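You operate a simulated robot arm through the tools that you are given. There is no shell and no other tool. Be economical: measure what you need, move in short steps, check, and stop when the job is done.

Carry out the task below with a simulated robot arm. There is one attempt and no reset: what you move stays moved.

TASK
Glue the yellow rosette on the bare block and leave it clamped in the blue press till set.
Fine: glue all over the block's top with the blue brush, brush back; leave the yellow brush; slide in, yellow knob down to the green band.
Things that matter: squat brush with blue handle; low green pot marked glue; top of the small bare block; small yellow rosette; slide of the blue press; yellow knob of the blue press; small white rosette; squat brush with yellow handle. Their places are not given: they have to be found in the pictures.

It is judged by the outcome, as a careful person would: the job done as asked, and still so three seconds after it is handed in. It fails if anything else is knocked over, pushed out of place, dropped, spilled or broken.

THE ROBOT
A 7-joint arm with a two-finger parallel gripper, fixed in place. Base frame: the origin is at the foot of the arm, x ahead of it, y to its left, z up; the work surface is at about z = 0.95. Lengths are in m, angles in degrees, forces in N, time in s.
With the tool pointing down near the work surface it reaches from about 0.26 to 0.68 m from the base axis. Its first joint turns from -66.0 to 66.0 degrees. Payload 1.57 kg.
Tool frame: the origin (TCP) lies between the finger pads and is the grasp point; the fingertips stand 0.03 m ahead of it; z points along the fingers, y is the line along which they close. The gripper opens to 0.11 m. The fingers are 0.024 m wide and 0.012 m thick; the gripper's body (0.048 by 0.112 m) begins 0.078 m behind the TCP.
Orientation is told as [roll, pitch, yaw] about the base's x, y, z axes, in that order, counted from this pose: with the fingers straight down and closing along the base's y, the tool's x points along the base's -x, its y along +y and its z along -z.

THE INTERFACE
- The arm moves only by the tool step_arm. Its argument "steps" is one flat list of numbers, 7 for each row, row after row: the shift along the tool's x, y, z in m, then the turn, a rotation vector about the tool's x, y, z in degrees, then the opening in per cent of the stroke, from 0 (shut) to 100 (fully open). In form: [dx, dy, dz, wx, wy, wz, fingers, dx, dy, dz, wx, wy, wz, fingers, ...]. A call has 1 to 20 rows; each row is the pose to reach, as a shift and turn from the pose commanded when the call began, along the tool's axes at that moment. A row lasts 0.2 s, in which the tool goes at most 0.05 m and 8.6 degrees; a call with a longer step from one row to the next is refused whole, and so is a gripper value outside its range. A pose out of reach is approached as far as the arm can. The call stops where the force on the tool passes 60 N (or 10 N more than at its start, if that is more) or the arm is blocked; 0.2 s more then pass. The fingers move at their own pace (about 0.108 m/s each) and stop on an object; they squeeze with about 22 N. The grip force told is the motor's: it shows also when the fingers shut on nothing. Time passes only in rows, and 0.2 s behind the last, so rows that repeat a pose let the fingers close. It gives the time, the measured TCP pose, the force on the tool (base axes), the opening and the grip force at its end, in the units of the frame above (readings bear some noise).
- Cameras (640 x 400 px; columns grow to the right, rows downward): "scene" is fixed at [0.1646, -0.3808, 1.4271]; the picture's right is [0.82, -0.58, 0.00], its down [-0.22, -0.31, -0.93] and it looks along [0.53, 0.76, -0.38] (base axes); focal length 312 px, centre (320, 200). "wrist" rides on the gripper at [-0.036, 0, -0.08] in the tool frame; the picture's right is [0.00, -1.00, 0.00], its down [0.97, 0.00, -0.24] and it looks along [0.24, 0.00, 0.97] (tool axes); focal length 218 px, centre (320, 200).
- capture(camera): a new picture of that camera. No time passes.
- locate(camera, pixels): there is no depth. For up to 12 entries [column, row, z] of the newest picture of that camera ("zoom" is the newest enlarged one), the place [x, y] in the base frame at which the ray of that pixel passes the height z, good to about 0.002 m, but the place of the scene camera against the robot may be out by one fixed shift of up to 0.012 m in any direction. No time passes.
- enlarge(camera, box): a new picture of the part [left, top, right, bottom] of that camera's present view, enlarged. No time passes.
- job_done(): hands the job in; it is judged then, once.

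Work in short steps. Measure before you move; look again where a grasp or a placing could have gone wrong, and mend it. You have 80 turns and 46 pictures in all, those below and enlarged ones among them. Open the gripper and draw the arm clear of the work before you hand the job in, unless the task says otherwise; then end with one line.

The tools are called after ">>>" by a JSON object that holds its "op" and its "data". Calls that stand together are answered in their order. step_arm: Moves the arm, as the interface text tells. Its arguments: {"type":"object","properties":{"steps":{"type":"array"}},"required":["steps"]} The other tools are called the same way: capture (camera) takes a picture; locate (camera, pixels) gives the place at which the rays of pixels pass given heights; enlarge (camera, box) takes an enlarged picture of a part of a camera's view; job_done () hands the job in.

At the start:

```text
time: 0.0
tcp_pos: [0.3532, -0.0749, 1.3333]
tool_rot: [-0.1, 0.0, -0.1]
wrist_force: [-0.2, 0.0, 0.5]
grip_width: 0.1101
finger_force: 0.1
```

scene: 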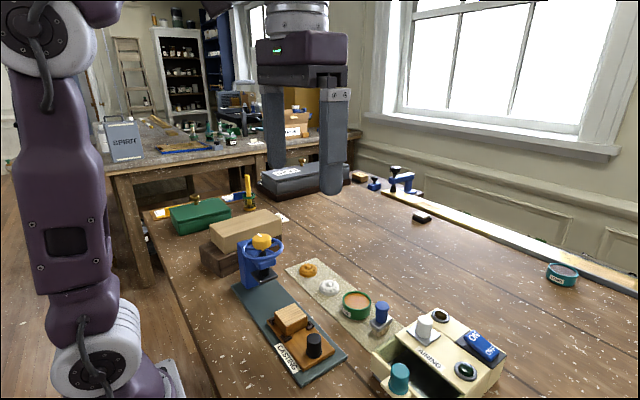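
wrist: 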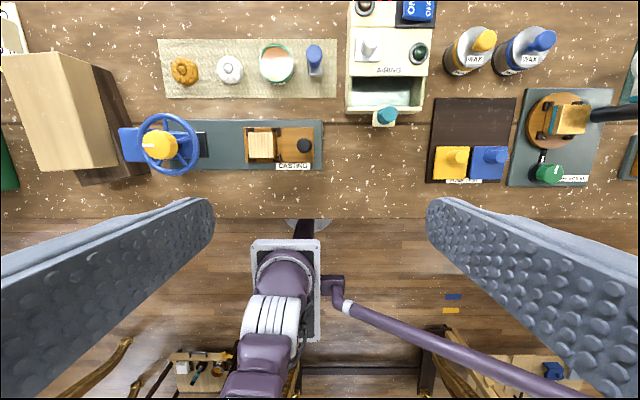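

The wrist view shows the blue press on the left (knob near 160,145), the tray with rosettes and glue pot along (180-330,65), and other brushes. I enlarge both views to identify the parts.

>>> {"op": "enlarge", "data": {"camera": "wrist", "box": [110, 20, 350, 190]}}

>>> {"op": "enlarge", "data": {"camera": "scene", "box": [200, 220, 520, 400]}}

>>> {"op": "enlarge", "data": {"camera": "wrist", "box": [340, 0, 640, 190]}}

```text
2.35 times, centred on (230, 105) of wrist
```

zoom: 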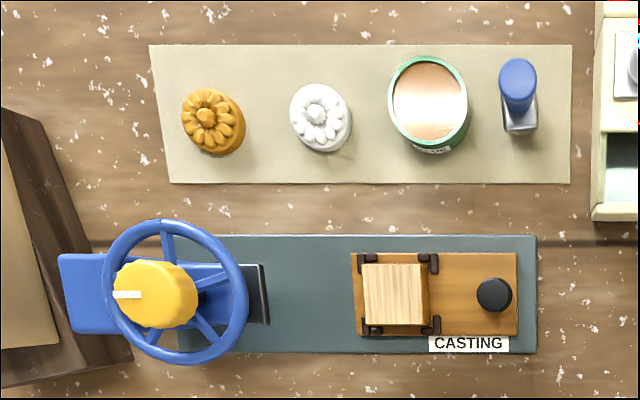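

```text
2.00 times, centred on (360, 310) of scene
```

zoom: 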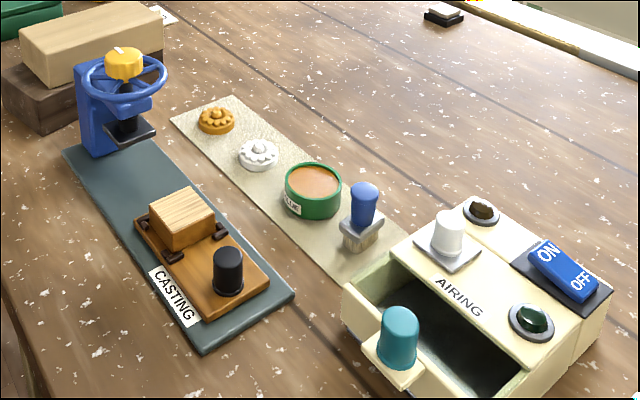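

```text
2.11 times, centred on (490, 95) of wrist
```

zoom: 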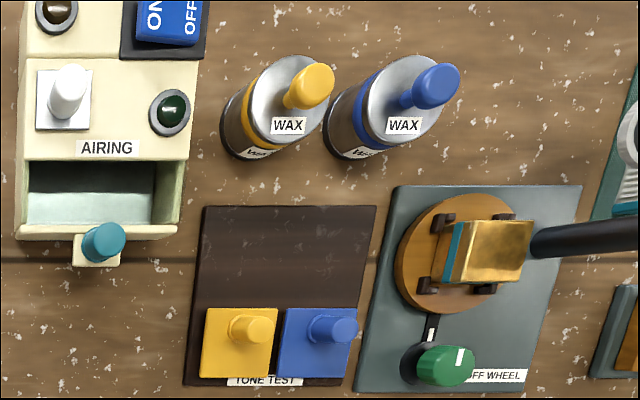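

Blue brush is by the glue pot at wrist px (315,60), ochre/yellow rosette at (184,71), bare block (262,145) on a slide with black knob (304,146). I measure rough places.

>>> {"op": "capture", "data": {"camera": "wrist"}}

>>> {"op": "locate", "data": {"camera": "wrist", "pixels": [[184, 71, 0.97], [230, 69, 0.97], [277, 63, 0.98], [315, 52, 1.02], [315, 70, 0.96], [262, 145, 1.0], [304, 146, 1.0], [160, 145, 1.08], [167, 145, 1.06], [322, 170, 0.95], [160, 100, 0.95], [336, 97, 0.95]]}}

>>> {"op": "locate", "data": {"camera": "scene", "pixels": [[382, 307, 1.02], [382, 325, 0.96], [357, 298, 0.98], [307, 269, 0.97], [329, 286, 0.97], [291, 320, 1.0], [314, 338, 1.0], [262, 240, 1.08]]}}

```text
40 pictures are left
```

wrist: 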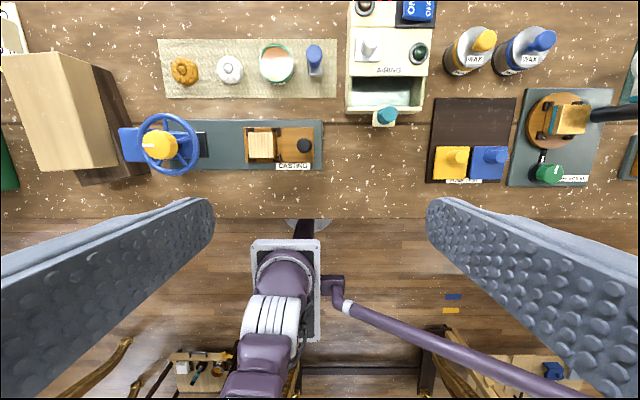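

```text
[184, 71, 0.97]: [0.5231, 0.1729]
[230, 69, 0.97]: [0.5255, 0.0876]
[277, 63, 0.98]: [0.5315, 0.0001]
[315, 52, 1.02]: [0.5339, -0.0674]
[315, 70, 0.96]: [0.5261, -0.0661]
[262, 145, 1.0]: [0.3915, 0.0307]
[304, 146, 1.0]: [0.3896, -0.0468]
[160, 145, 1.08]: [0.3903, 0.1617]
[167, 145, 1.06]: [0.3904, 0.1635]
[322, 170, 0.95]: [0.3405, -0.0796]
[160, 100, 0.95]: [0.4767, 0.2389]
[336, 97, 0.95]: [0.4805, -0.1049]
```

```text
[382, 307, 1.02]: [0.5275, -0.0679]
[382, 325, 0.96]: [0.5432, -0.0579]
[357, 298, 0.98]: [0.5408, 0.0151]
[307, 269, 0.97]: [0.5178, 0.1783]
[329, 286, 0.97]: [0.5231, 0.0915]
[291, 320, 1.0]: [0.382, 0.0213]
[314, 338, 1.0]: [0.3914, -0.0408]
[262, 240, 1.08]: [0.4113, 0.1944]
```

I enlarge the press strongly and look for the green band; the tool also moves lower over the middle of the work.

>>> {"op": "enlarge", "data": {"camera": "scene", "box": [225, 220, 305, 300]}}

>>> {"op": "step_arm", "data": {"steps": [0.0, 0.04, 0.02, 0, 0, 0, 100, 0.0, 0.08, 0.04, 0, 0, 0, 100, 0.0, 0.12, 0.06, 0, 0, 0, 100, 0.0, 0.16, 0.08, 0, 0, 0, 100, 0.0, 0.16, 0.08, 0, 0, 0, 100]}}

>>> {"op": "capture", "data": {"camera": "wrist"}}

```text
5.00 times, centred on (265, 260) of scene
```

zoom: 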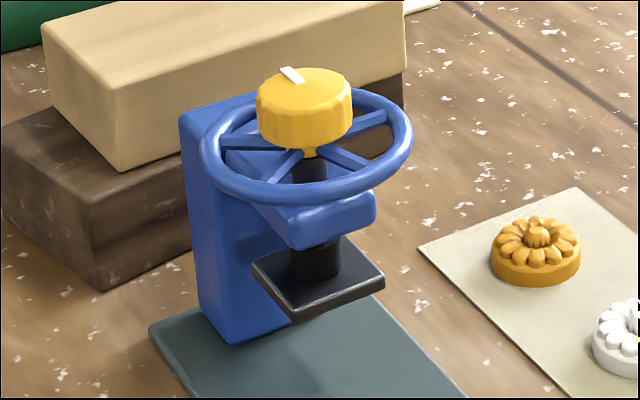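

```text
time: 1.2
tcp_pos: [0.3521, 0.0871, 1.2519]
tool_rot: [0.0, -0.1, 0.0]
wrist_force: [-0.3, 0.4, 0.5]
grip_width: 0.1102
finger_force: 0.0
```

```text
38 pictures are left
```

wrist: 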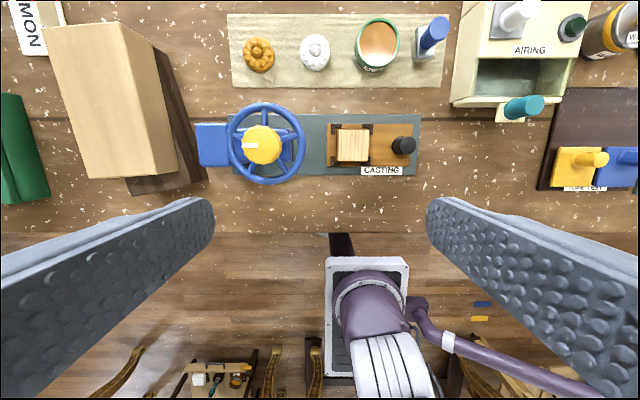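

The press is a screw press with a yellow knob carrying a white mark. I move over the tray for a close view of brush, pot, and rosettes.

>>> {"op": "step_arm", "data": {"steps": [-0.03, -0.03, 0.0, 0, 0, 0, 100, -0.06, -0.06, 0.02, 0, 0, 0, 100, -0.09, -0.09, 0.04, 0, 0, 0, 100, -0.12, -0.12, 0.06, 0, 0, 0, 100, -0.14, -0.14, 0.08, 0, 0, 0, 100, -0.14, -0.14, 0.08, 0, 0, 0, 100]}}

>>> {"op": "capture", "data": {"camera": "wrist"}}

```text
time: 2.6
tcp_pos: [0.4911, -0.0568, 1.1725]
tool_rot: [0.0, 0.0, 0.0]
wrist_force: [0.3, -0.7, -0.3]
grip_width: 0.1098
finger_force: 0.1
```

```text
37 pictures are left
```

wrist: 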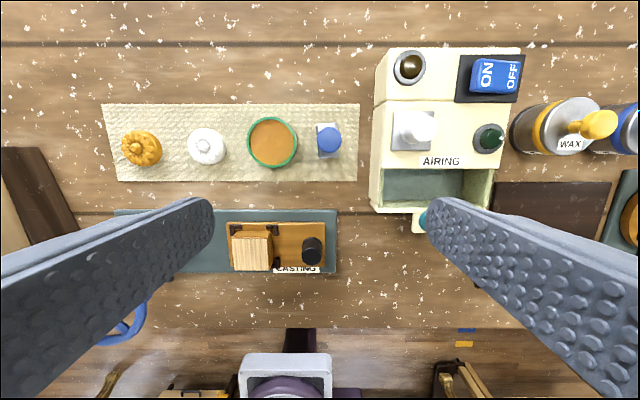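

>>> {"op": "locate", "data": {"camera": "wrist", "pixels": [[330, 140, 1.02], [330, 140, 1.0], [272, 142, 0.98], [248, 142, 0.98], [298, 142, 0.98], [207, 147, 0.97], [141, 149, 0.97], [381, 190, 1.0], [323, 157, 0.96], [342, 157, 0.96], [230, 270, 1.0], [272, 270, 1.0]]}}

>>> {"op": "enlarge", "data": {"camera": "wrist", "box": [230, 110, 390, 210]}}

>>> {"op": "enlarge", "data": {"camera": "scene", "box": [340, 280, 404, 340]}}

```text
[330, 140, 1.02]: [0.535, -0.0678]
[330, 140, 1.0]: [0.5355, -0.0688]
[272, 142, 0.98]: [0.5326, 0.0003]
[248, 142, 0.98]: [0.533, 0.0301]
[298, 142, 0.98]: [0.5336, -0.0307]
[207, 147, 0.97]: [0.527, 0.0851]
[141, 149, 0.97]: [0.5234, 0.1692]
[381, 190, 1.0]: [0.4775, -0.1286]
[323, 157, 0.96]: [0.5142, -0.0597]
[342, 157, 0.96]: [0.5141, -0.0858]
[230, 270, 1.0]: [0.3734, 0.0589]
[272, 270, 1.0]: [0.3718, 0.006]
```

```text
4.00 times, centred on (310, 160) of wrist
```

zoom: 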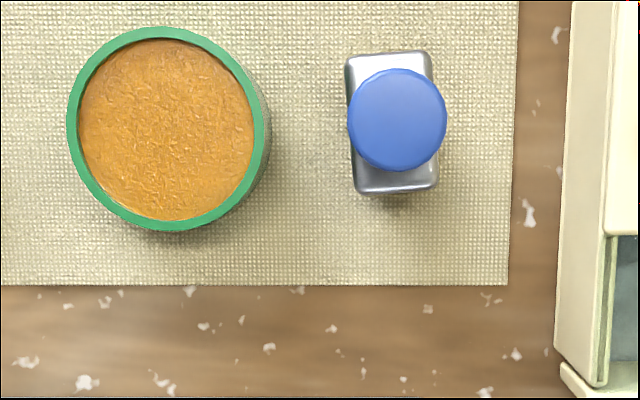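

```text
6.67 times, centred on (372, 310) of scene
```

zoom: 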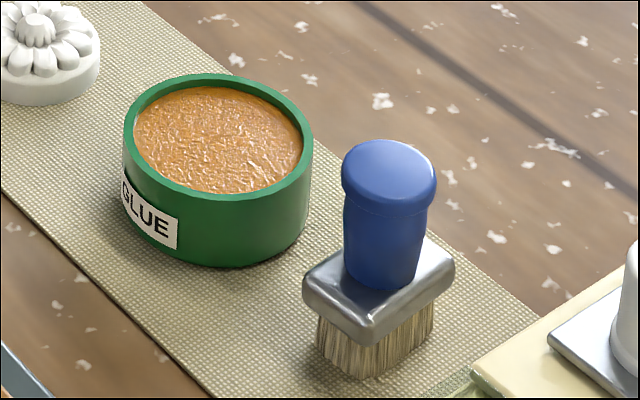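

Brush stands on its bristles with head ~26x44 mm (long along x), handle centre ≈ (0.535,-0.068), top ≈1.01. I go above it with the gripper half open.

>>> {"op": "step_arm", "data": {"steps": [-0.022, -0.006, 0.03, 0, 0, 0, 70, -0.044, -0.011, 0.06, 0, 0, 0, 50, -0.044, -0.011, 0.1, 0, 0, 0, 50, -0.044, -0.011, 0.1, 0, 0, 0, 50]}}

>>> {"op": "capture", "data": {"camera": "wrist"}}

>>> {"op": "enlarge", "data": {"camera": "scene", "box": [320, 230, 440, 350]}}

```text
time: 3.6
tcp_pos: [0.5369, -0.0661, 1.0731]
tool_rot: [0.0, 0.0, 0.0]
wrist_force: [-0.6, -0.8, 0.3]
grip_width: 0.0548
finger_force: 0.1
```

```text
34 pictures are left
```

wrist: 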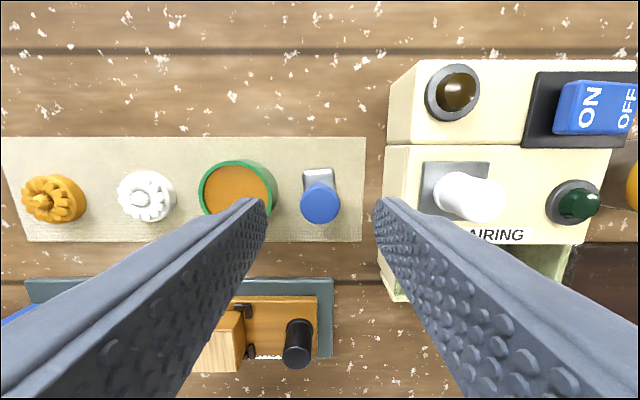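

```text
3.33 times, centred on (380, 290) of scene
```

zoom: 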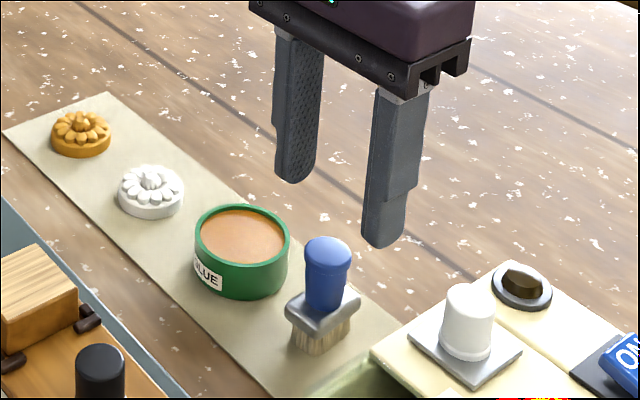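

>>> {"op": "locate", "data": {"camera": "wrist", "pixels": [[320, 205, 1.01], [320, 205, 1.02], [303, 172, 0.98], [335, 172, 0.98], [201, 185, 0.975], [276, 185, 0.975], [235, 162, 0.975], [148, 192, 0.97], [50, 197, 0.97], [384, 225, 0.99], [387, 270, 0.96]]}}

```text
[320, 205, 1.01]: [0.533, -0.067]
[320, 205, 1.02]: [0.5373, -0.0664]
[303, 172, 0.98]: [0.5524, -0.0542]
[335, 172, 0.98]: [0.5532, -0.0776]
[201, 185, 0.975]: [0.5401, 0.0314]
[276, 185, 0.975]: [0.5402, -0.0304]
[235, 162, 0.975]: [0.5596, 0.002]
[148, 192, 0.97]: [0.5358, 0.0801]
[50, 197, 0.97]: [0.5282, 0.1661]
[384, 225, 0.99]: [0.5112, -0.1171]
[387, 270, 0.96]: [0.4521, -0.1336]
```

Stereo gives the handle at (0.535,-0.067), top ≈1.015. I lower to TCP z≈1.013 and close.

>>> {"op": "step_arm", "data": {"steps": [0.001, -0.0015, 0.03, 0, 0, 0, 50, 0.001, -0.0015, 0.05, 0, 0, 0, 50, 0.001, -0.0015, 0.06, 0, 0, 0, 50, 0.001, -0.0015, 0.06, 0, 0, 0, 50, 0.001, -0.0015, 0.06, 0, 0, 0, 15, 0.001, -0.0015, 0.06, 0, 0, 0, 10, 0.001, -0.0015, 0.06, 0, 0, 0, 10]}}

>>> {"op": "enlarge", "data": {"camera": "scene", "box": [320, 230, 440, 350]}}

```text
time: 5.2
tcp_pos: [0.5351, -0.0687, 1.0142]
tool_rot: [0.1, 0.0, 0.0]
wrist_force: [0.2, -0.3, -0.1]
grip_width: 0.0226
finger_force: 22.0
```

```text
3.33 times, centred on (380, 290) of scene
```

zoom: 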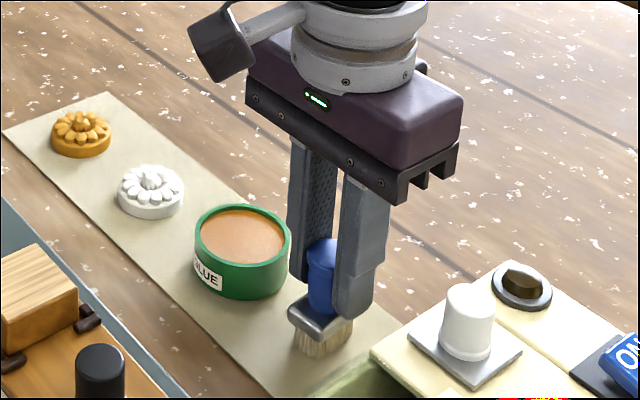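

Gripped (22.6 mm). I lift, shift over the pot and check before dipping.

>>> {"op": "step_arm", "data": {"steps": [0, 0, -0.025, 0, 0, 0, 10, 0, 0, -0.05, 0, 0, 0, 10, 0.001, 0.03, -0.05, 0, 0, 0, 10, 0.0025, 0.0685, -0.05, 0, 0, 0, 10, 0.0025, 0.0685, -0.05, 0, 0, 0, 10, 0.0025, 0.0685, -0.035, 0, 0, 0, 10, 0.0025, 0.0685, -0.035, 0, 0, 0, 10]}}

>>> {"op": "enlarge", "data": {"camera": "scene", "box": [320, 250, 400, 330]}}

>>> {"op": "enlarge", "data": {"camera": "wrist", "box": [220, 130, 420, 255]}}

```text
time: 6.8
tcp_pos: [0.5337, 0.0008, 1.0469]
tool_rot: [0.1, -0.1, 0.0]
wrist_force: [0.4, 0.0, -1.1]
grip_width: 0.023
finger_force: 22.3
```

```text
5.00 times, centred on (360, 290) of scene
```

zoom: 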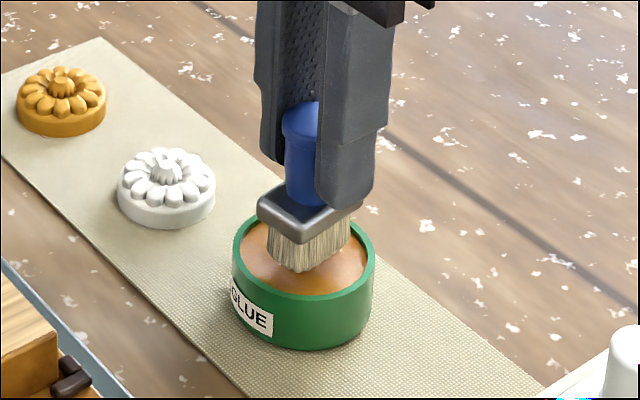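

```text
3.20 times, centred on (320, 192) of wrist
```

zoom: 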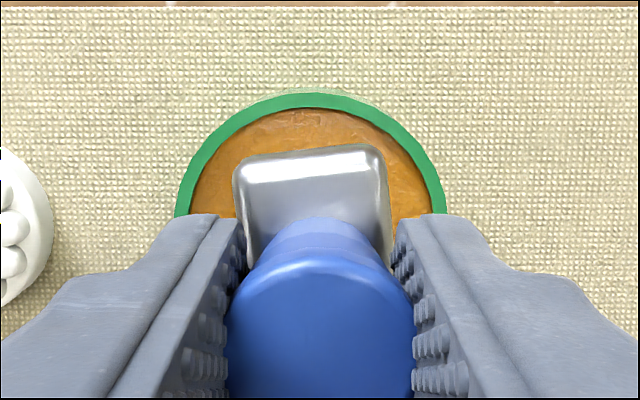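

Well centred over the glue. I dip gently in small steps.

>>> {"op": "step_arm", "data": {"steps": [0, 0, 0.008, 0, 0, 0, 10, 0, 0, 0.014, 0, 0, 0, 10, 0, 0, 0.018, 0, 0, 0, 10, 0, 0, 0.02, 0, 0, 0, 10, 0, 0, 0.02, 0, 0, 0, 10]}}

>>> {"op": "enlarge", "data": {"camera": "scene", "box": [320, 250, 400, 330]}}

```text
time: 7.5
tcp_pos: [0.5354, 0.0013, 1.0387]
tool_rot: [0.1, -0.7, 0.1]
wrist_force: [0.4, -0.6, 17.0]
grip_width: 0.0221
finger_force: 22.2
stopped in row 3: the force on the tool passed its limit (the readings are from after the stop); the commanded pose is now the measured one
```

```text
5.00 times, centred on (360, 290) of scene
```

zoom: 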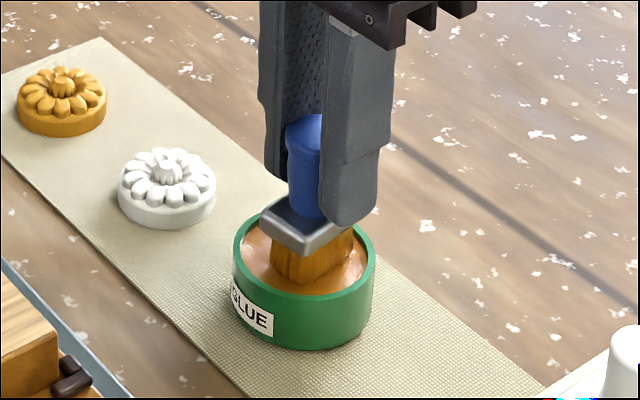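

Bristles are gluey. I lift and move to just short of the block to measure its top.

>>> {"op": "step_arm", "data": {"steps": [0, 0, -0.02, 0, 0, 0, 10, 0, 0, -0.05, 0, 0, 0, 10, 0.0, 0, -0.07, 0, 0, 0, 10, 0.04, 0.01, -0.08, 0, 0, 0, 10, 0.08, 0.02, -0.09, 0, 0, 0, 10, 0.12, 0.03, -0.09, 0, 0, 0, 10, 0.16, 0.03, -0.09, 0, 0, 0, 10, 0.18, 0.03, -0.09, 0, 0, 0, 10, 0.18, 0.03, -0.09, 0, 0, 0, 10]}}

>>> {"op": "capture", "data": {"camera": "wrist"}}

>>> {"op": "enlarge", "data": {"camera": "scene", "box": [230, 220, 350, 370]}}

```text
time: 9.5
tcp_pos: [0.3545, 0.0309, 1.1251]
tool_rot: [0.0, -0.6, 0.1]
wrist_force: [-0.3, 0.1, -0.2]
grip_width: 0.0224
finger_force: 22.4
```

```text
28 pictures are left
```

wrist: 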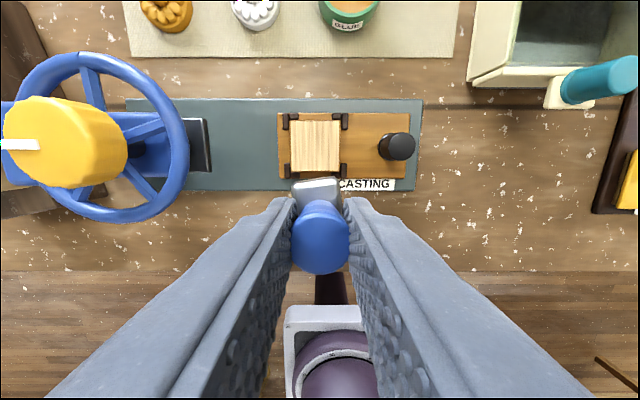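

```text
2.67 times, centred on (290, 295) of scene
```

zoom: 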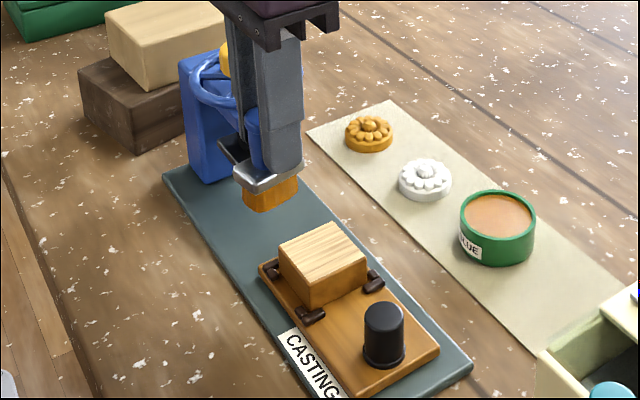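

>>> {"op": "locate", "data": {"camera": "wrist", "pixels": [[290, 122, 1.0], [340, 122, 1.0], [290, 172, 1.0], [340, 172, 1.0], [290, 122, 0.99], [340, 122, 0.99], [290, 172, 0.99], [340, 172, 0.99], [400, 146, 1.0], [320, 190, 1.08], [66, 143, 1.09], [278, 180, 0.965]]}}

>>> {"op": "enlarge", "data": {"camera": "wrist", "box": [240, 90, 440, 215]}}

```text
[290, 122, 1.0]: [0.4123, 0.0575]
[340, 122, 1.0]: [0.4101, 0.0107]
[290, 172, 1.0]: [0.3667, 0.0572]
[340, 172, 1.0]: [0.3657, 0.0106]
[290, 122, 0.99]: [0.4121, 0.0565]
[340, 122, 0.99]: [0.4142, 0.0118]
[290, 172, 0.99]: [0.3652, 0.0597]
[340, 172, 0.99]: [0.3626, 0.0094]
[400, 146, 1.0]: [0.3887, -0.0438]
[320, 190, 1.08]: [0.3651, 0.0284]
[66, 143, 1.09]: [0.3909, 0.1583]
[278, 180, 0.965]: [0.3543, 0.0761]
```

```text
3.20 times, centred on (340, 152) of wrist
```

zoom: 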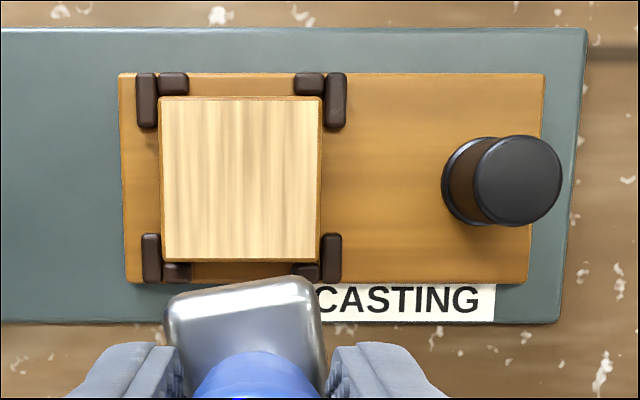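

Block top is ~46 mm square, centred (0.389,0.034), z≈0.995; brush head is ~8° askew so I turn to square it. I go over the block centre.

>>> {"op": "step_arm", "data": {"steps": [-0.0345, 0.003, 0.0, 0, 0.6, 7, 10, -0.0345, 0.003, 0.02, 0, 0.6, 7, 10, -0.0345, 0.003, 0.045, 0, 0.6, 7, 10, -0.0345, 0.003, 0.045, 0, 0.6, 7, 10]}}

>>> {"op": "enlarge", "data": {"camera": "scene", "box": [250, 270, 350, 370]}}

>>> {"op": "enlarge", "data": {"camera": "wrist", "box": [220, 110, 420, 260]}}

```text
time: 10.5
tcp_pos: [0.3881, 0.0331, 1.0806]
tool_rot: [0.0, 0.1, -7.0]
wrist_force: [-0.7, 0.0, -0.7]
grip_width: 0.0226
finger_force: 22.5
```

```text
4.00 times, centred on (300, 320) of scene
```

zoom: 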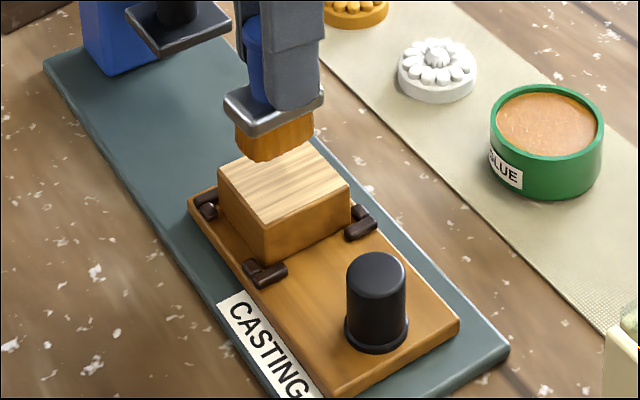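

```text
2.67 times, centred on (320, 185) of wrist
```

zoom: 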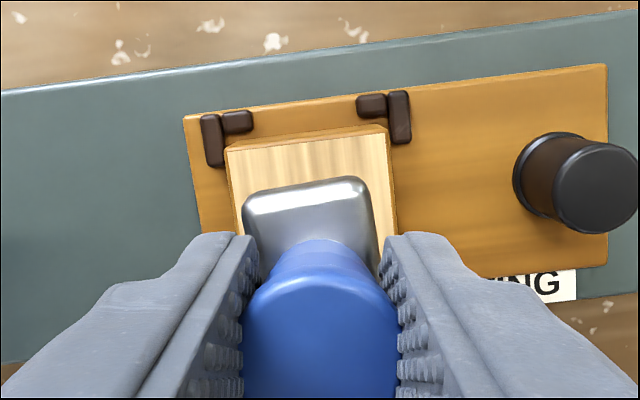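

Aligned. I lower in small steps until contact with the block.

>>> {"op": "step_arm", "data": {"steps": [0, 0, 0.008, 0, 0, 0, 10, 0, 0, 0.014, 0, 0, 0, 10, 0, 0, 0.016, 0, 0, 0, 10, 0, 0, 0.018, 0, 0, 0, 10, 0, 0, 0.019, 0, 0, 0, 10, 0, 0, 0.02, 0, 0, 0, 10, 0, 0, 0.021, 0, 0, 0, 10, 0, 0, 0.022, 0, 0, 0, 10]}}

>>> {"op": "enlarge", "data": {"camera": "scene", "box": [250, 270, 350, 370]}}

```text
time: 12.3
tcp_pos: [0.3887, 0.0322, 1.0582]
tool_rot: [-0.1, 0.0, -6.9]
wrist_force: [-0.5, 0.0, -0.2]
grip_width: 0.0227
finger_force: 22.2
```

```text
4.00 times, centred on (300, 320) of scene
```

zoom: 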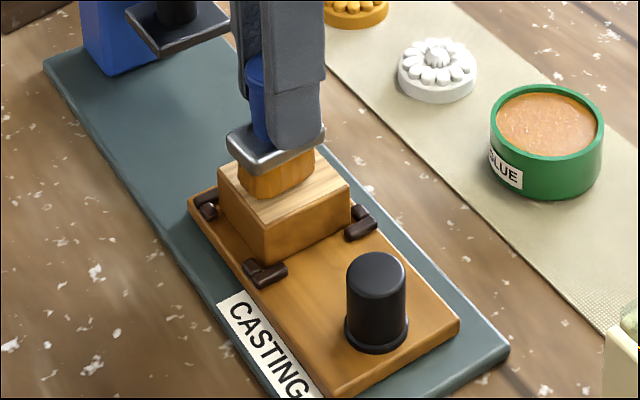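

Very close to the top; no contact force yet. I continue a few more 1 mm steps.

>>> {"op": "step_arm", "data": {"steps": [0, 0, 0.001, 0, 0, 0, 10, 0, 0, 0.002, 0, 0, 0, 10, 0, 0, 0.003, 0, 0, 0, 10, 0, 0, 0.0035, 0, 0, 0, 10]}}

```text
time: 13.3
tcp_pos: [0.3884, 0.0329, 1.054]
tool_rot: [0.0, 0.0, -6.8]
wrist_force: [-1.8, -1.2, 12.2]
grip_width: 0.0227
finger_force: 22.3
```

Contact (12 N). I stroke along x at three y-lanes, lifting between lanes so the slide is not pushed.

>>> {"op": "step_arm", "data": {"steps": [-0.0099, 0.0012, -0.0005, 0, 0, 0, 10, 0.0, 0.0, -0.0005, 0, 0, 0, 10, 0.0099, -0.0012, -0.0005, 0, 0, 0, 10, 0.0099, -0.0012, -0.012, 0, 0, 0, 10, 0.0119, 0.0147, -0.012, 0, 0, 0, 10, 0.0119, 0.0147, 0.0, 0, 0, 0, 10, 0.002, 0.016, 0.0, 0, 0, 0, 10, -0.008, 0.0171, 0.0, 0, 0, 0, 10, -0.008, 0.0171, -0.012, 0, 0, 0, 10, -0.0116, -0.0127, -0.012, 0, 0, 0, 10, -0.0116, -0.0127, 0.0, 0, 0, 0, 10, -0.0017, -0.0139, 0.0, 0, 0, 0, 10, 0.0082, -0.0151, 0.0, 0, 0, 0, 10, 0.0082, -0.0151, -0.012, 0, 0, 0, 10, 0.03, -0.0151, -0.05, 0, 0, 0, 10, 0.05, 0, -0.06, 0, 0, 0, 10, 0.05, 0, -0.06, 0, 0, 0, 10]}}

>>> {"op": "enlarge", "data": {"camera": "wrist", "box": [200, 60, 440, 210]}}

>>> {"op": "enlarge", "data": {"camera": "scene", "box": [250, 270, 350, 370]}}

```text
time: 16.9
tcp_pos: [0.3393, 0.0392, 1.1167]
tool_rot: [0.0, 0.1, -7.0]
wrist_force: [1.4, -0.3, -0.7]
grip_width: 0.0227
finger_force: 22.0
```

```text
2.67 times, centred on (320, 135) of wrist
```

zoom: 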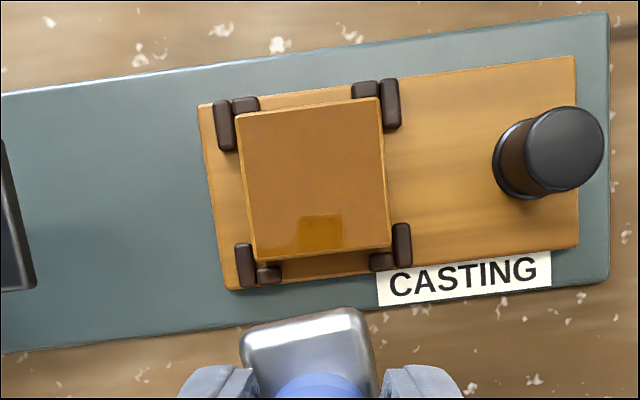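

```text
4.00 times, centred on (300, 320) of scene
```

zoom: 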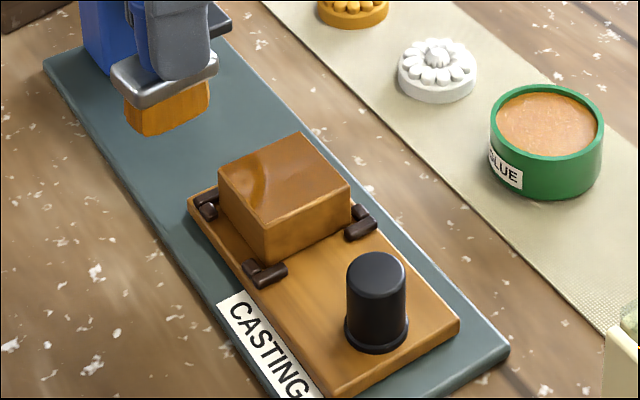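

Glue covers the whole top. I carry the brush back to its place at (0.535,-0.068) and lower it to just above the mat.

>>> {"op": "step_arm", "data": {"steps": [0, 0, -0.03, 0, 0, 0, 10, -0.042, -0.0165, -0.03, 0, 0, 0, 10, -0.083, -0.033, -0.03, 0, 0, 0, 10, -0.124, -0.0495, -0.03, 0, 0, 0, 10, -0.166, -0.066, -0.03, 0, 0, 0, 10, -0.2073, -0.0825, -0.03, 0, 0, 0, 10, -0.2073, -0.0825, 0.015, 0, 0, 0, 10, -0.2073, -0.0825, 0.06, 0, 0, 0, 10, -0.2073, -0.0825, 0.09, 0, 0, 0, 10, -0.2073, -0.0825, 0.09, 0, 0, 0, 10]}}

>>> {"op": "enlarge", "data": {"camera": "scene", "box": [330, 260, 420, 350]}}

```text
time: 19.1
tcp_pos: [0.5345, -0.0689, 1.0247]
tool_rot: [-0.1, 0.1, -6.9]
wrist_force: [0.5, 0.1, -0.5]
grip_width: 0.0223
finger_force: 21.9
```

```text
4.44 times, centred on (375, 305) of scene
```

zoom: 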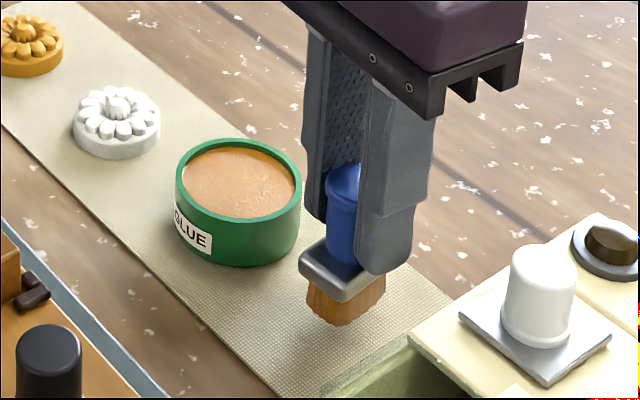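

Lower in 1–2 mm steps to touch the mat.

>>> {"op": "step_arm", "data": {"steps": [0, 0, 0.004, 0, 0, 0, 10, 0, 0, 0.008, 0, 0, 0, 10, 0, 0, 0.01, 0, 0, 0, 10, 0, 0, 0.011, 0, 0, 0, 10, 0, 0, 0.012, 0, 0, 0, 10]}}

```text
time: 20.3
tcp_pos: [0.5347, -0.0666, 1.0121]
tool_rot: [0.0, 0.2, -6.9]
wrist_force: [-0.1, 0.1, -0.2]
grip_width: 0.0225
finger_force: 22.2
```

>>> {"op": "step_arm", "data": {"steps": [0, 0, 0.001, 0, 0, 0, 10, 0, 0, 0.002, 0, 0, 0, 10, 0, 0, 0.003, 0, 0, 0, 10]}}

```text
time: 21.1
tcp_pos: [0.5349, -0.0681, 1.0105]
tool_rot: [-0.1, -0.1, -7.0]
wrist_force: [-3.6, 1.3, 28.8]
grip_width: 0.0227
finger_force: 21.8
```

Standing on the mat. I ease off 1.5 mm, open to 45 % and rise straight up.

>>> {"op": "step_arm", "data": {"steps": [0, 0, -0.0013, 0, 0, 0, 10, 0, 0, -0.0013, 0, 0, 0, 30, 0, 0, -0.0013, 0, 0, 0, 45, 0, 0, -0.0013, 0, 0, 0, 45, 0, 0, -0.03, 0, 0, 0, 45, 0, 0, -0.07, 0, 0, 0, 45, 0, 0, -0.1, 0, 0, 0, 45, 0, 0, -0.1, 0, 0, 3, 45]}}

>>> {"op": "enlarge", "data": {"camera": "scene", "box": [330, 260, 420, 350]}}

```text
time: 22.9
tcp_pos: [0.5337, -0.0669, 1.1105]
tool_rot: [0.0, 0.1, -10.0]
wrist_force: [-0.1, -0.8, 0.0]
grip_width: 0.0496
finger_force: 0.1
```

```text
4.44 times, centred on (375, 305) of scene
```

zoom: 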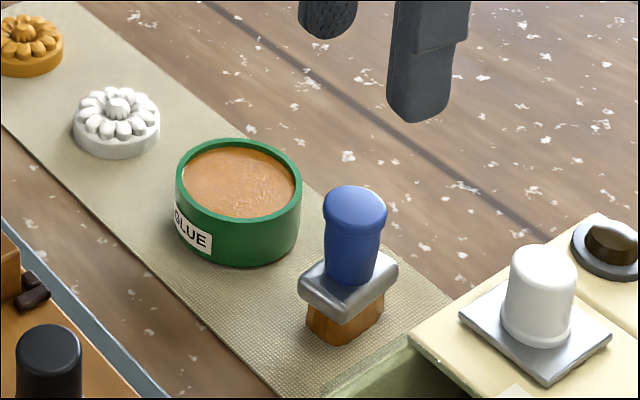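

Brush back standing. Next I move above the yellow rosette at ≈(0.524,0.170) and square the tool.

>>> {"op": "step_arm", "data": {"steps": [0.009, 0.039, -0.01, 0, 0, -2, 50, 0.017, 0.077, -0.01, 0, 0, -4, 55, 0.026, 0.116, -0.01, 0, 0, -6, 60, 0.034, 0.154, -0.01, 0, 0, -8, 60, 0.043, 0.193, -0.01, 0, 0, -10, 60, 0.051, 0.2317, -0.01, 0, 0, -10, 60, 0.051, 0.2317, 0.02, 0, 0, -10, 60, 0.051, 0.2317, 0.05, 0, 0, -10, 60, 0.051, 0.2317, 0.05, 0, 0, -10, 60]}}

>>> {"op": "capture", "data": {"camera": "wrist"}}

```text
time: 24.9
tcp_pos: [0.525, 0.1696, 1.0605]
tool_rot: [0.0, 0.1, 0.1]
wrist_force: [-0.2, 0.5, -0.6]
grip_width: 0.066
finger_force: 0.1
```

```text
18 pictures are left
```

wrist: 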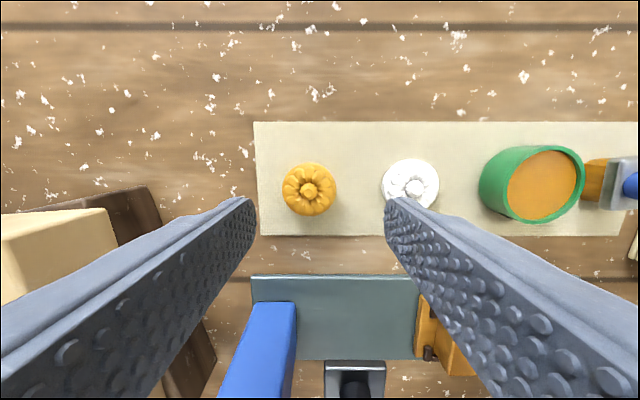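

>>> {"op": "locate", "data": {"camera": "wrist", "pixels": [[309, 190, 0.97], [309, 190, 0.96], [282, 190, 0.96], [337, 190, 0.96], [309, 216, 0.96], [309, 163, 0.96], [411, 187, 0.97]]}}

```text
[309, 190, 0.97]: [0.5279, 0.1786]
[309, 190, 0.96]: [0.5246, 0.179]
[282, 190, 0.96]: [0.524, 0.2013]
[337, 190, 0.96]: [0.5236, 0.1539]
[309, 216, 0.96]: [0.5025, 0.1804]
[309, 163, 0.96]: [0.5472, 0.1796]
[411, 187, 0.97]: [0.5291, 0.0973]
```

Combining views, the rosette is thin (top ≈0.965) at (0.524,0.179), Ø≈45 mm. I descend with fingertips to ≈0.956 and close.

>>> {"op": "step_arm", "data": {"steps": [0.001, 0.0094, 0.02, 0, 0, 0, 60, 0.001, 0.0094, 0.045, 0, 0, 0, 60, 0.001, 0.0094, 0.065, 0, 0, 0, 60, 0.001, 0.0094, 0.0745, 0, 0, 0, 60, 0.001, 0.0094, 0.0745, 0, 0, 0, 60, 0.001, 0.0094, 0.0745, 0, 0, 0, 40, 0.001, 0.0094, 0.0745, 0, 0, 0, 30, 0.001, 0.0094, 0.0745, 0, 0, 0, 30]}}

>>> {"op": "enlarge", "data": {"camera": "scene", "box": [260, 220, 360, 320]}}

```text
time: 26.7
tcp_pos: [0.5239, 0.1796, 0.9846]
tool_rot: [0.1, 0.1, 0.1]
wrist_force: [0.1, 0.5, 0.3]
grip_width: 0.0447
finger_force: 22.0
```

```text
4.00 times, centred on (310, 270) of scene
```

zoom: 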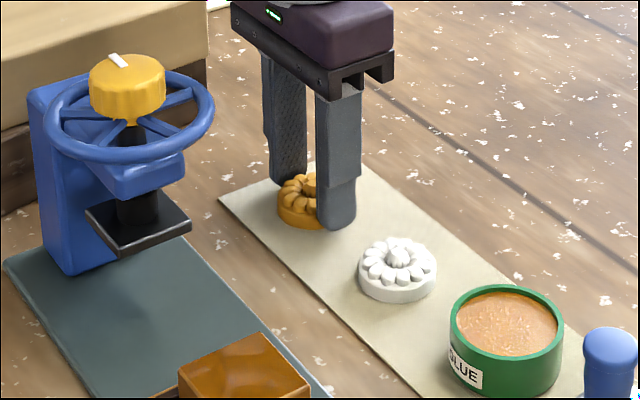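

Rosette held (44.7 mm). I lift, carry via y first, then back over the block at (0.389,0.034), staying a little above.

>>> {"op": "step_arm", "data": {"steps": [0, 0, -0.02, 0, 0, 0, 30, 0, 0, -0.06, 0, 0, 0, 30, 0, 0, -0.1, 0, 0, 0, 30, 0, -0.048, -0.1, 0, 0, 0, 30, 0, -0.096, -0.1, 0, 0, 0, 30, 0.0, -0.1456, -0.1, 0, 0, 0, 30, 0.045, -0.1456, -0.1, 0, 0, 0, 30, 0.09, -0.1456, -0.1, 0, 0, 0, 30, 0.135, -0.1456, -0.1, 0, 0, 0, 30, 0.135, -0.1456, -0.1, 0, 0, 0, 30]}}

>>> {"op": "capture", "data": {"camera": "wrist"}}

```text
time: 28.9
tcp_pos: [0.3879, 0.0327, 1.0863]
tool_rot: [0.0, 0.0, 0.0]
wrist_force: [-0.1, 0.4, -0.4]
grip_width: 0.0446
finger_force: 22.3
```

```text
16 pictures are left
```

wrist: 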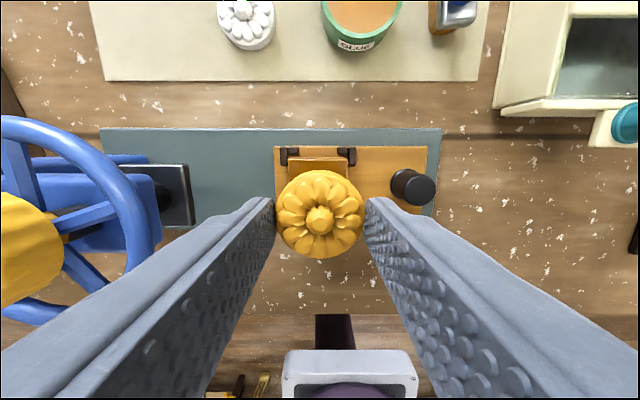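

>>> {"op": "locate", "data": {"camera": "wrist", "pixels": [[288, 160, 0.995], [348, 160, 0.995], [288, 157, 0.995], [320, 220, 1.066], [318, 258, 1.06], [318, 172, 1.06], [413, 187, 1.01]]}}

>>> {"op": "enlarge", "data": {"camera": "wrist", "box": [250, 130, 450, 255]}}

```text
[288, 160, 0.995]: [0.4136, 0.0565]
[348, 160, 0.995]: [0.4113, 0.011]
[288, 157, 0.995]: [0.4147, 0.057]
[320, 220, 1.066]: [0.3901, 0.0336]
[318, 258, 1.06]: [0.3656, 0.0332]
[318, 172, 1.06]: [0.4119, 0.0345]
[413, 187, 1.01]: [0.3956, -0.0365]
```

```text
3.20 times, centred on (350, 192) of wrist
```

zoom: 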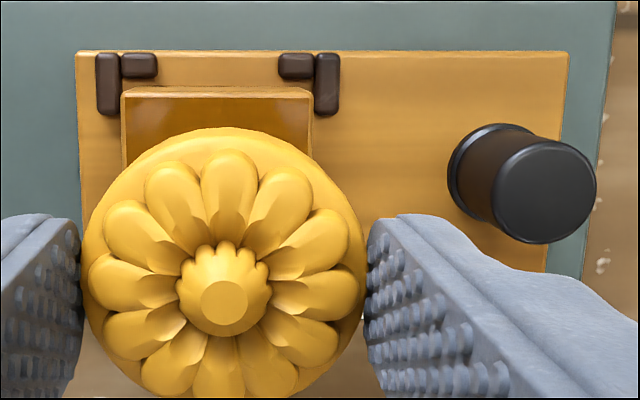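

Aligned with the block. I lower in small end steps to contact.

>>> {"op": "step_arm", "data": {"steps": [0, 0, 0.025, 0, 0, 0, 30, 0, 0, 0.045, 0, 0, 0, 30, 0, 0, 0.052, 0, 0, 0, 30, 0, 0, 0.054, 0, 0, 0, 30, 0, 0, 0.055, 0, 0, 0, 30, 0, 0, 0.056, 0, 0, 0, 30, 0, 0, 0.057, 0, 0, 0, 30]}}

```text
time: 30.5
tcp_pos: [0.3892, 0.0343, 1.0289]
tool_rot: [0.0, 0.2, 0.0]
wrist_force: [-0.8, 0.5, -1.0]
grip_width: 0.0447
finger_force: 21.8
```

>>> {"op": "step_arm", "data": {"steps": [0, 0, 0.001, 0, 0, 0, 30, 0, 0, 0.002, 0, 0, 0, 30, 0, 0, 0.002, 0, 0, 0, 30]}}

```text
time: 31.3
tcp_pos: [0.3885, 0.0338, 1.0264]
tool_rot: [0.0, 0.0, 0.1]
wrist_force: [0.6, -0.3, 14.6]
grip_width: 0.0446
finger_force: 22.1
```

Contact (14.6 N). I release, rise and look.

>>> {"op": "step_arm", "data": {"steps": [0, 0, 0, 0, 0, 0, 45, 0, 0, 0, 0, 0, 0, 60, 0, 0, 0, 0, 0, 0, 60, 0, 0, -0.02, 0, 0, 0, 60, 0, 0, -0.06, 0, 0, 0, 60, 0.03, 0, -0.1, 0, 0, 0, 60, 0.06, 0.0, -0.1, 0, 0, 0, 60, 0.06, 0.0, -0.1, 0, 0, 0, 60]}}

>>> {"op": "capture", "data": {"camera": "wrist"}}

>>> {"op": "enlarge", "data": {"camera": "scene", "box": [230, 220, 350, 370]}}

```text
time: 33.1
tcp_pos: [0.3281, 0.0335, 1.1275]
tool_rot: [0.0, 0.1, -0.1]
wrist_force: [-0.9, 0.1, -0.1]
grip_width: 0.0659
finger_force: 0.1
```

```text
14 pictures are left
```

wrist: 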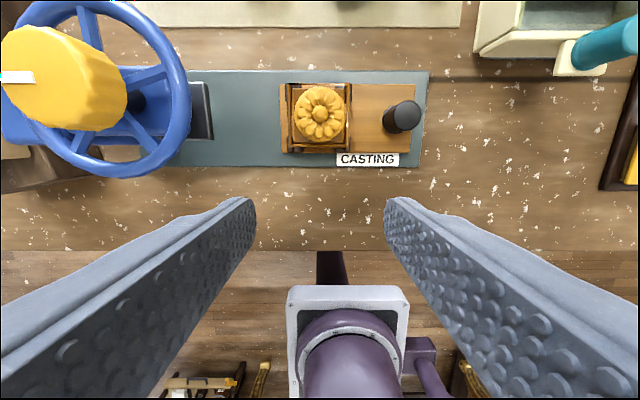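

```text
2.67 times, centred on (290, 295) of scene
```

zoom: 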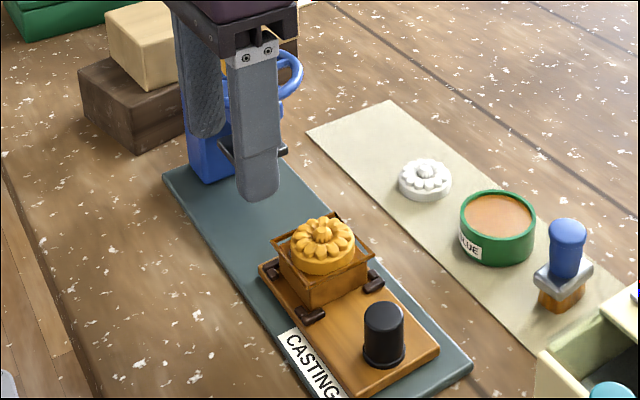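

Rosette sits centred on the glued block. Next: turn the tool -90° and move over the slide's black knob at ≈(0.389,-0.046).

>>> {"op": "step_arm", "data": {"steps": [-0.006, -0.0075, 0, 0, 0, 8, 60, -0.012, -0.015, 0, 0, 0, 16, 60, -0.018, -0.0225, 0, 0, 0, 24, 55, -0.024, -0.03, 0, 0, 0, 32, 50, -0.03, -0.038, 0, 0, 0, 40, 50, -0.036, -0.046, 0, 0, 0, 48, 50, -0.042, -0.054, 0, 0, 0, 56, 50, -0.048, -0.062, 0, 0, 0, 64, 50, -0.054, -0.07, 0, 0, 0, 72, 50, -0.061, -0.0795, 0, 0, 0, 80, 50, -0.061, -0.0795, 0, 0, 0, 87, 50, -0.061, -0.0795, 0.0, 0, 0, 90, 50, -0.061, -0.0795, 0.03, 0, 0, 90, 50, -0.061, -0.0795, 0.06, 0, 0, 90, 50, -0.061, -0.0795, 0.06, 0, 0, 90, 50]}}

>>> {"op": "capture", "data": {"camera": "wrist"}}

```text
time: 36.3
tcp_pos: [0.3904, -0.0465, 1.066]
tool_rot: [0.0, 0.0, -90.0]
wrist_force: [-0.8, -0.6, -0.5]
grip_width: 0.055
finger_force: 0.0
```

```text
12 pictures are left
```

wrist: 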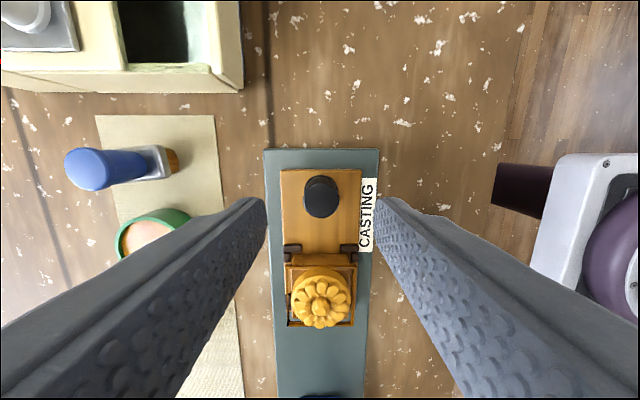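

>>> {"op": "locate", "data": {"camera": "wrist", "pixels": [[321, 197, 1.0], [321, 197, 0.99], [321, 182, 0.975], [320, 310, 1.01]]}}

```text
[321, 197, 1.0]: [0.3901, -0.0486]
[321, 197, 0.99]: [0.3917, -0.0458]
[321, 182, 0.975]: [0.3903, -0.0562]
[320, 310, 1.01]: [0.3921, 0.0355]
```

Knob is right below. I descend to z≈1.008 and grip it.

>>> {"op": "step_arm", "data": {"steps": [0, 0, 0.03, 0, 0, 0, 50, 0, 0, 0.05, 0, 0, 0, 50, 0, 0, 0.058, 0, 0, 0, 50, 0, 0, 0.058, 0, 0, 0, 50, 0, 0, 0.058, 0, 0, 0, 25, 0, 0, 0.058, 0, 0, 0, 12, 0, 0, 0.058, 0, 0, 0, 12]}}

```text
time: 37.9
tcp_pos: [0.3906, -0.046, 1.0084]
tool_rot: [-0.1, 0.0, -90.0]
wrist_force: [-6.0, -0.1, -8.3]
grip_width: 0.0251
finger_force: 36.5
```

Knob gripped. I slide towards the press (+y = tool +x) by 90 mm in even steps.

>>> {"op": "step_arm", "data": {"steps": [0.008, 0, 0, 0, 0, 0, 12, 0.018, 0, 0, 0, 0, 0, 12, 0.028, 0, 0, 0, 0, 0, 12, 0.038, 0, 0, 0, 0, 0, 12, 0.048, 0, 0, 0, 0, 0, 12, 0.058, 0, 0, 0, 0, 0, 12, 0.068, 0, 0, 0, 0, 0, 12, 0.078, 0, 0, 0, 0, 0, 12, 0.086, 0, 0, 0, 0, 0, 12, 0.09, 0, 0, 0, 0, 0, 12]}}

>>> {"op": "capture", "data": {"camera": "scene"}}

>>> {"op": "enlarge", "data": {"camera": "scene", "box": [225, 210, 325, 330]}}

```text
time: 40.1
tcp_pos: [0.39, 0.0445, 1.0088]
tool_rot: [-0.1, 0.0, -90.0]
wrist_force: [-6.9, -0.6, -16.2]
grip_width: 0.025
finger_force: 36.7
```

```text
11 pictures are left
```

scene: 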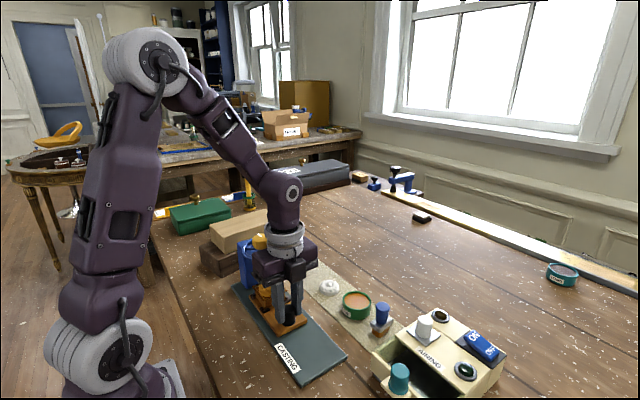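

```text
3.33 times, centred on (275, 270) of scene
```

zoom: 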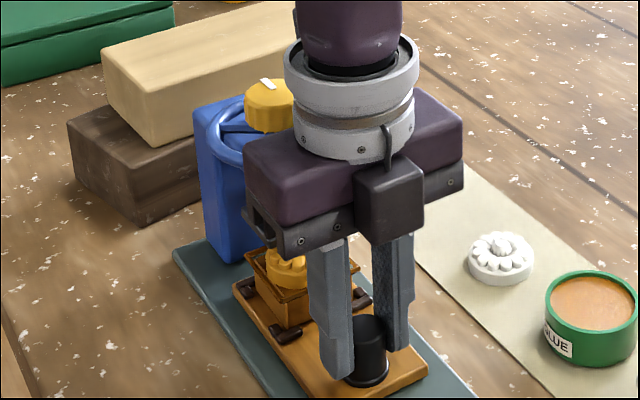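

The slide followed. I continue in 2 mm steps until it meets its stop.

>>> {"op": "step_arm", "data": {"steps": [0.003, 0, 0, 0, 0, 0, 12, 0.006, 0, 0, 0, 0, 0, 12, 0.009, 0, 0, 0, 0, 0, 12, 0.012, 0, 0, 0, 0, 0, 12, 0.015, 0, 0, 0, 0, 0, 12, 0.018, 0, 0, 0, 0, 0, 12]}}

```text
time: 41.5
tcp_pos: [0.3896, 0.0629, 1.0089]
tool_rot: [-0.1, 0.0, -90.0]
wrist_force: [-5.0, 1.2, -26.7]
grip_width: 0.0254
finger_force: 36.5
```

Downward pull on the tool is growing (-27 N), so I relieve 1 mm in z while continuing.

>>> {"op": "step_arm", "data": {"steps": [0.001, 0, 0.0008, 0, 0, 0, 12, 0.003, 0, 0.0008, 0, 0, 0, 12, 0.005, 0, 0.0008, 0, 0, 0, 12, 0.007, 0, 0.0008, 0, 0, 0, 12]}}

>>> {"op": "enlarge", "data": {"camera": "scene", "box": [225, 210, 325, 330]}}

```text
time: 42.5
tcp_pos: [0.3905, 0.0669, 1.0084]
tool_rot: [0.0, -0.1, -90.1]
wrist_force: [-6.4, -36.2, 5.4]
grip_width: 0.0256
finger_force: 37.0
```

```text
3.33 times, centred on (275, 270) of scene
```

zoom: 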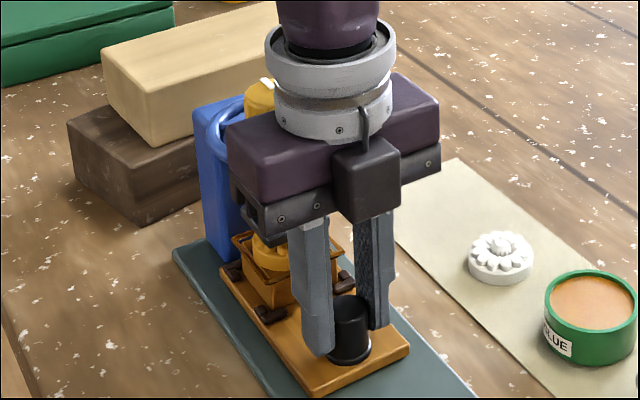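

Force -36 N in y at travel ≈113 mm: end stop reached. I relax, open, and back away along -y and up.

>>> {"op": "step_arm", "data": {"steps": [-0.003, 0, 0, 0, 0, 0, 12, -0.003, 0, 0, 0, 0, 0, 30, -0.003, 0, 0, 0, 0, 0, 50, -0.003, 0, 0, 0, 0, 0, 50, -0.03, 0, 0.0, 0, 0, 0, 50, -0.06, 0, -0.02, 0, 0, 0, 50, -0.09, 0, -0.06, 0, 0, 0, 50, -0.1, 0, -0.1, 0, 0, 0, 50, -0.1, 0, -0.1, 0, 0, 0, 50]}}

>>> {"op": "capture", "data": {"camera": "wrist"}}

>>> {"op": "enlarge", "data": {"camera": "scene", "box": [225, 215, 305, 315]}}

```text
time: 44.5
tcp_pos: [0.3897, -0.0308, 1.1078]
tool_rot: [-0.1, 0.1, -90.0]
wrist_force: [0.5, -0.3, 0.6]
grip_width: 0.0548
finger_force: 0.0
```

```text
8 pictures are left
```

wrist: 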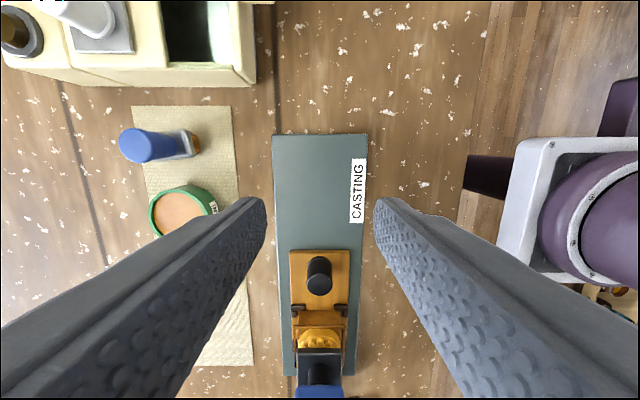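

```text
4.00 times, centred on (265, 265) of scene
```

zoom: 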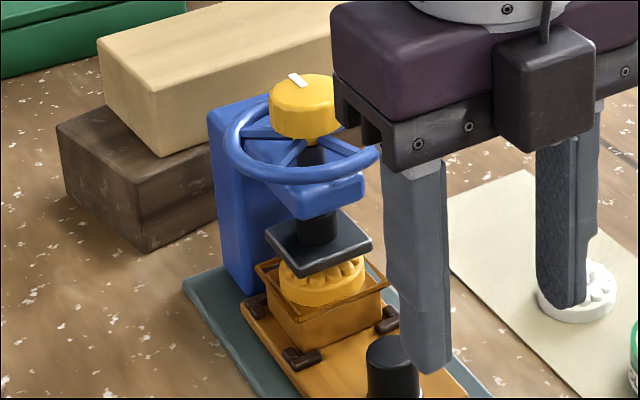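

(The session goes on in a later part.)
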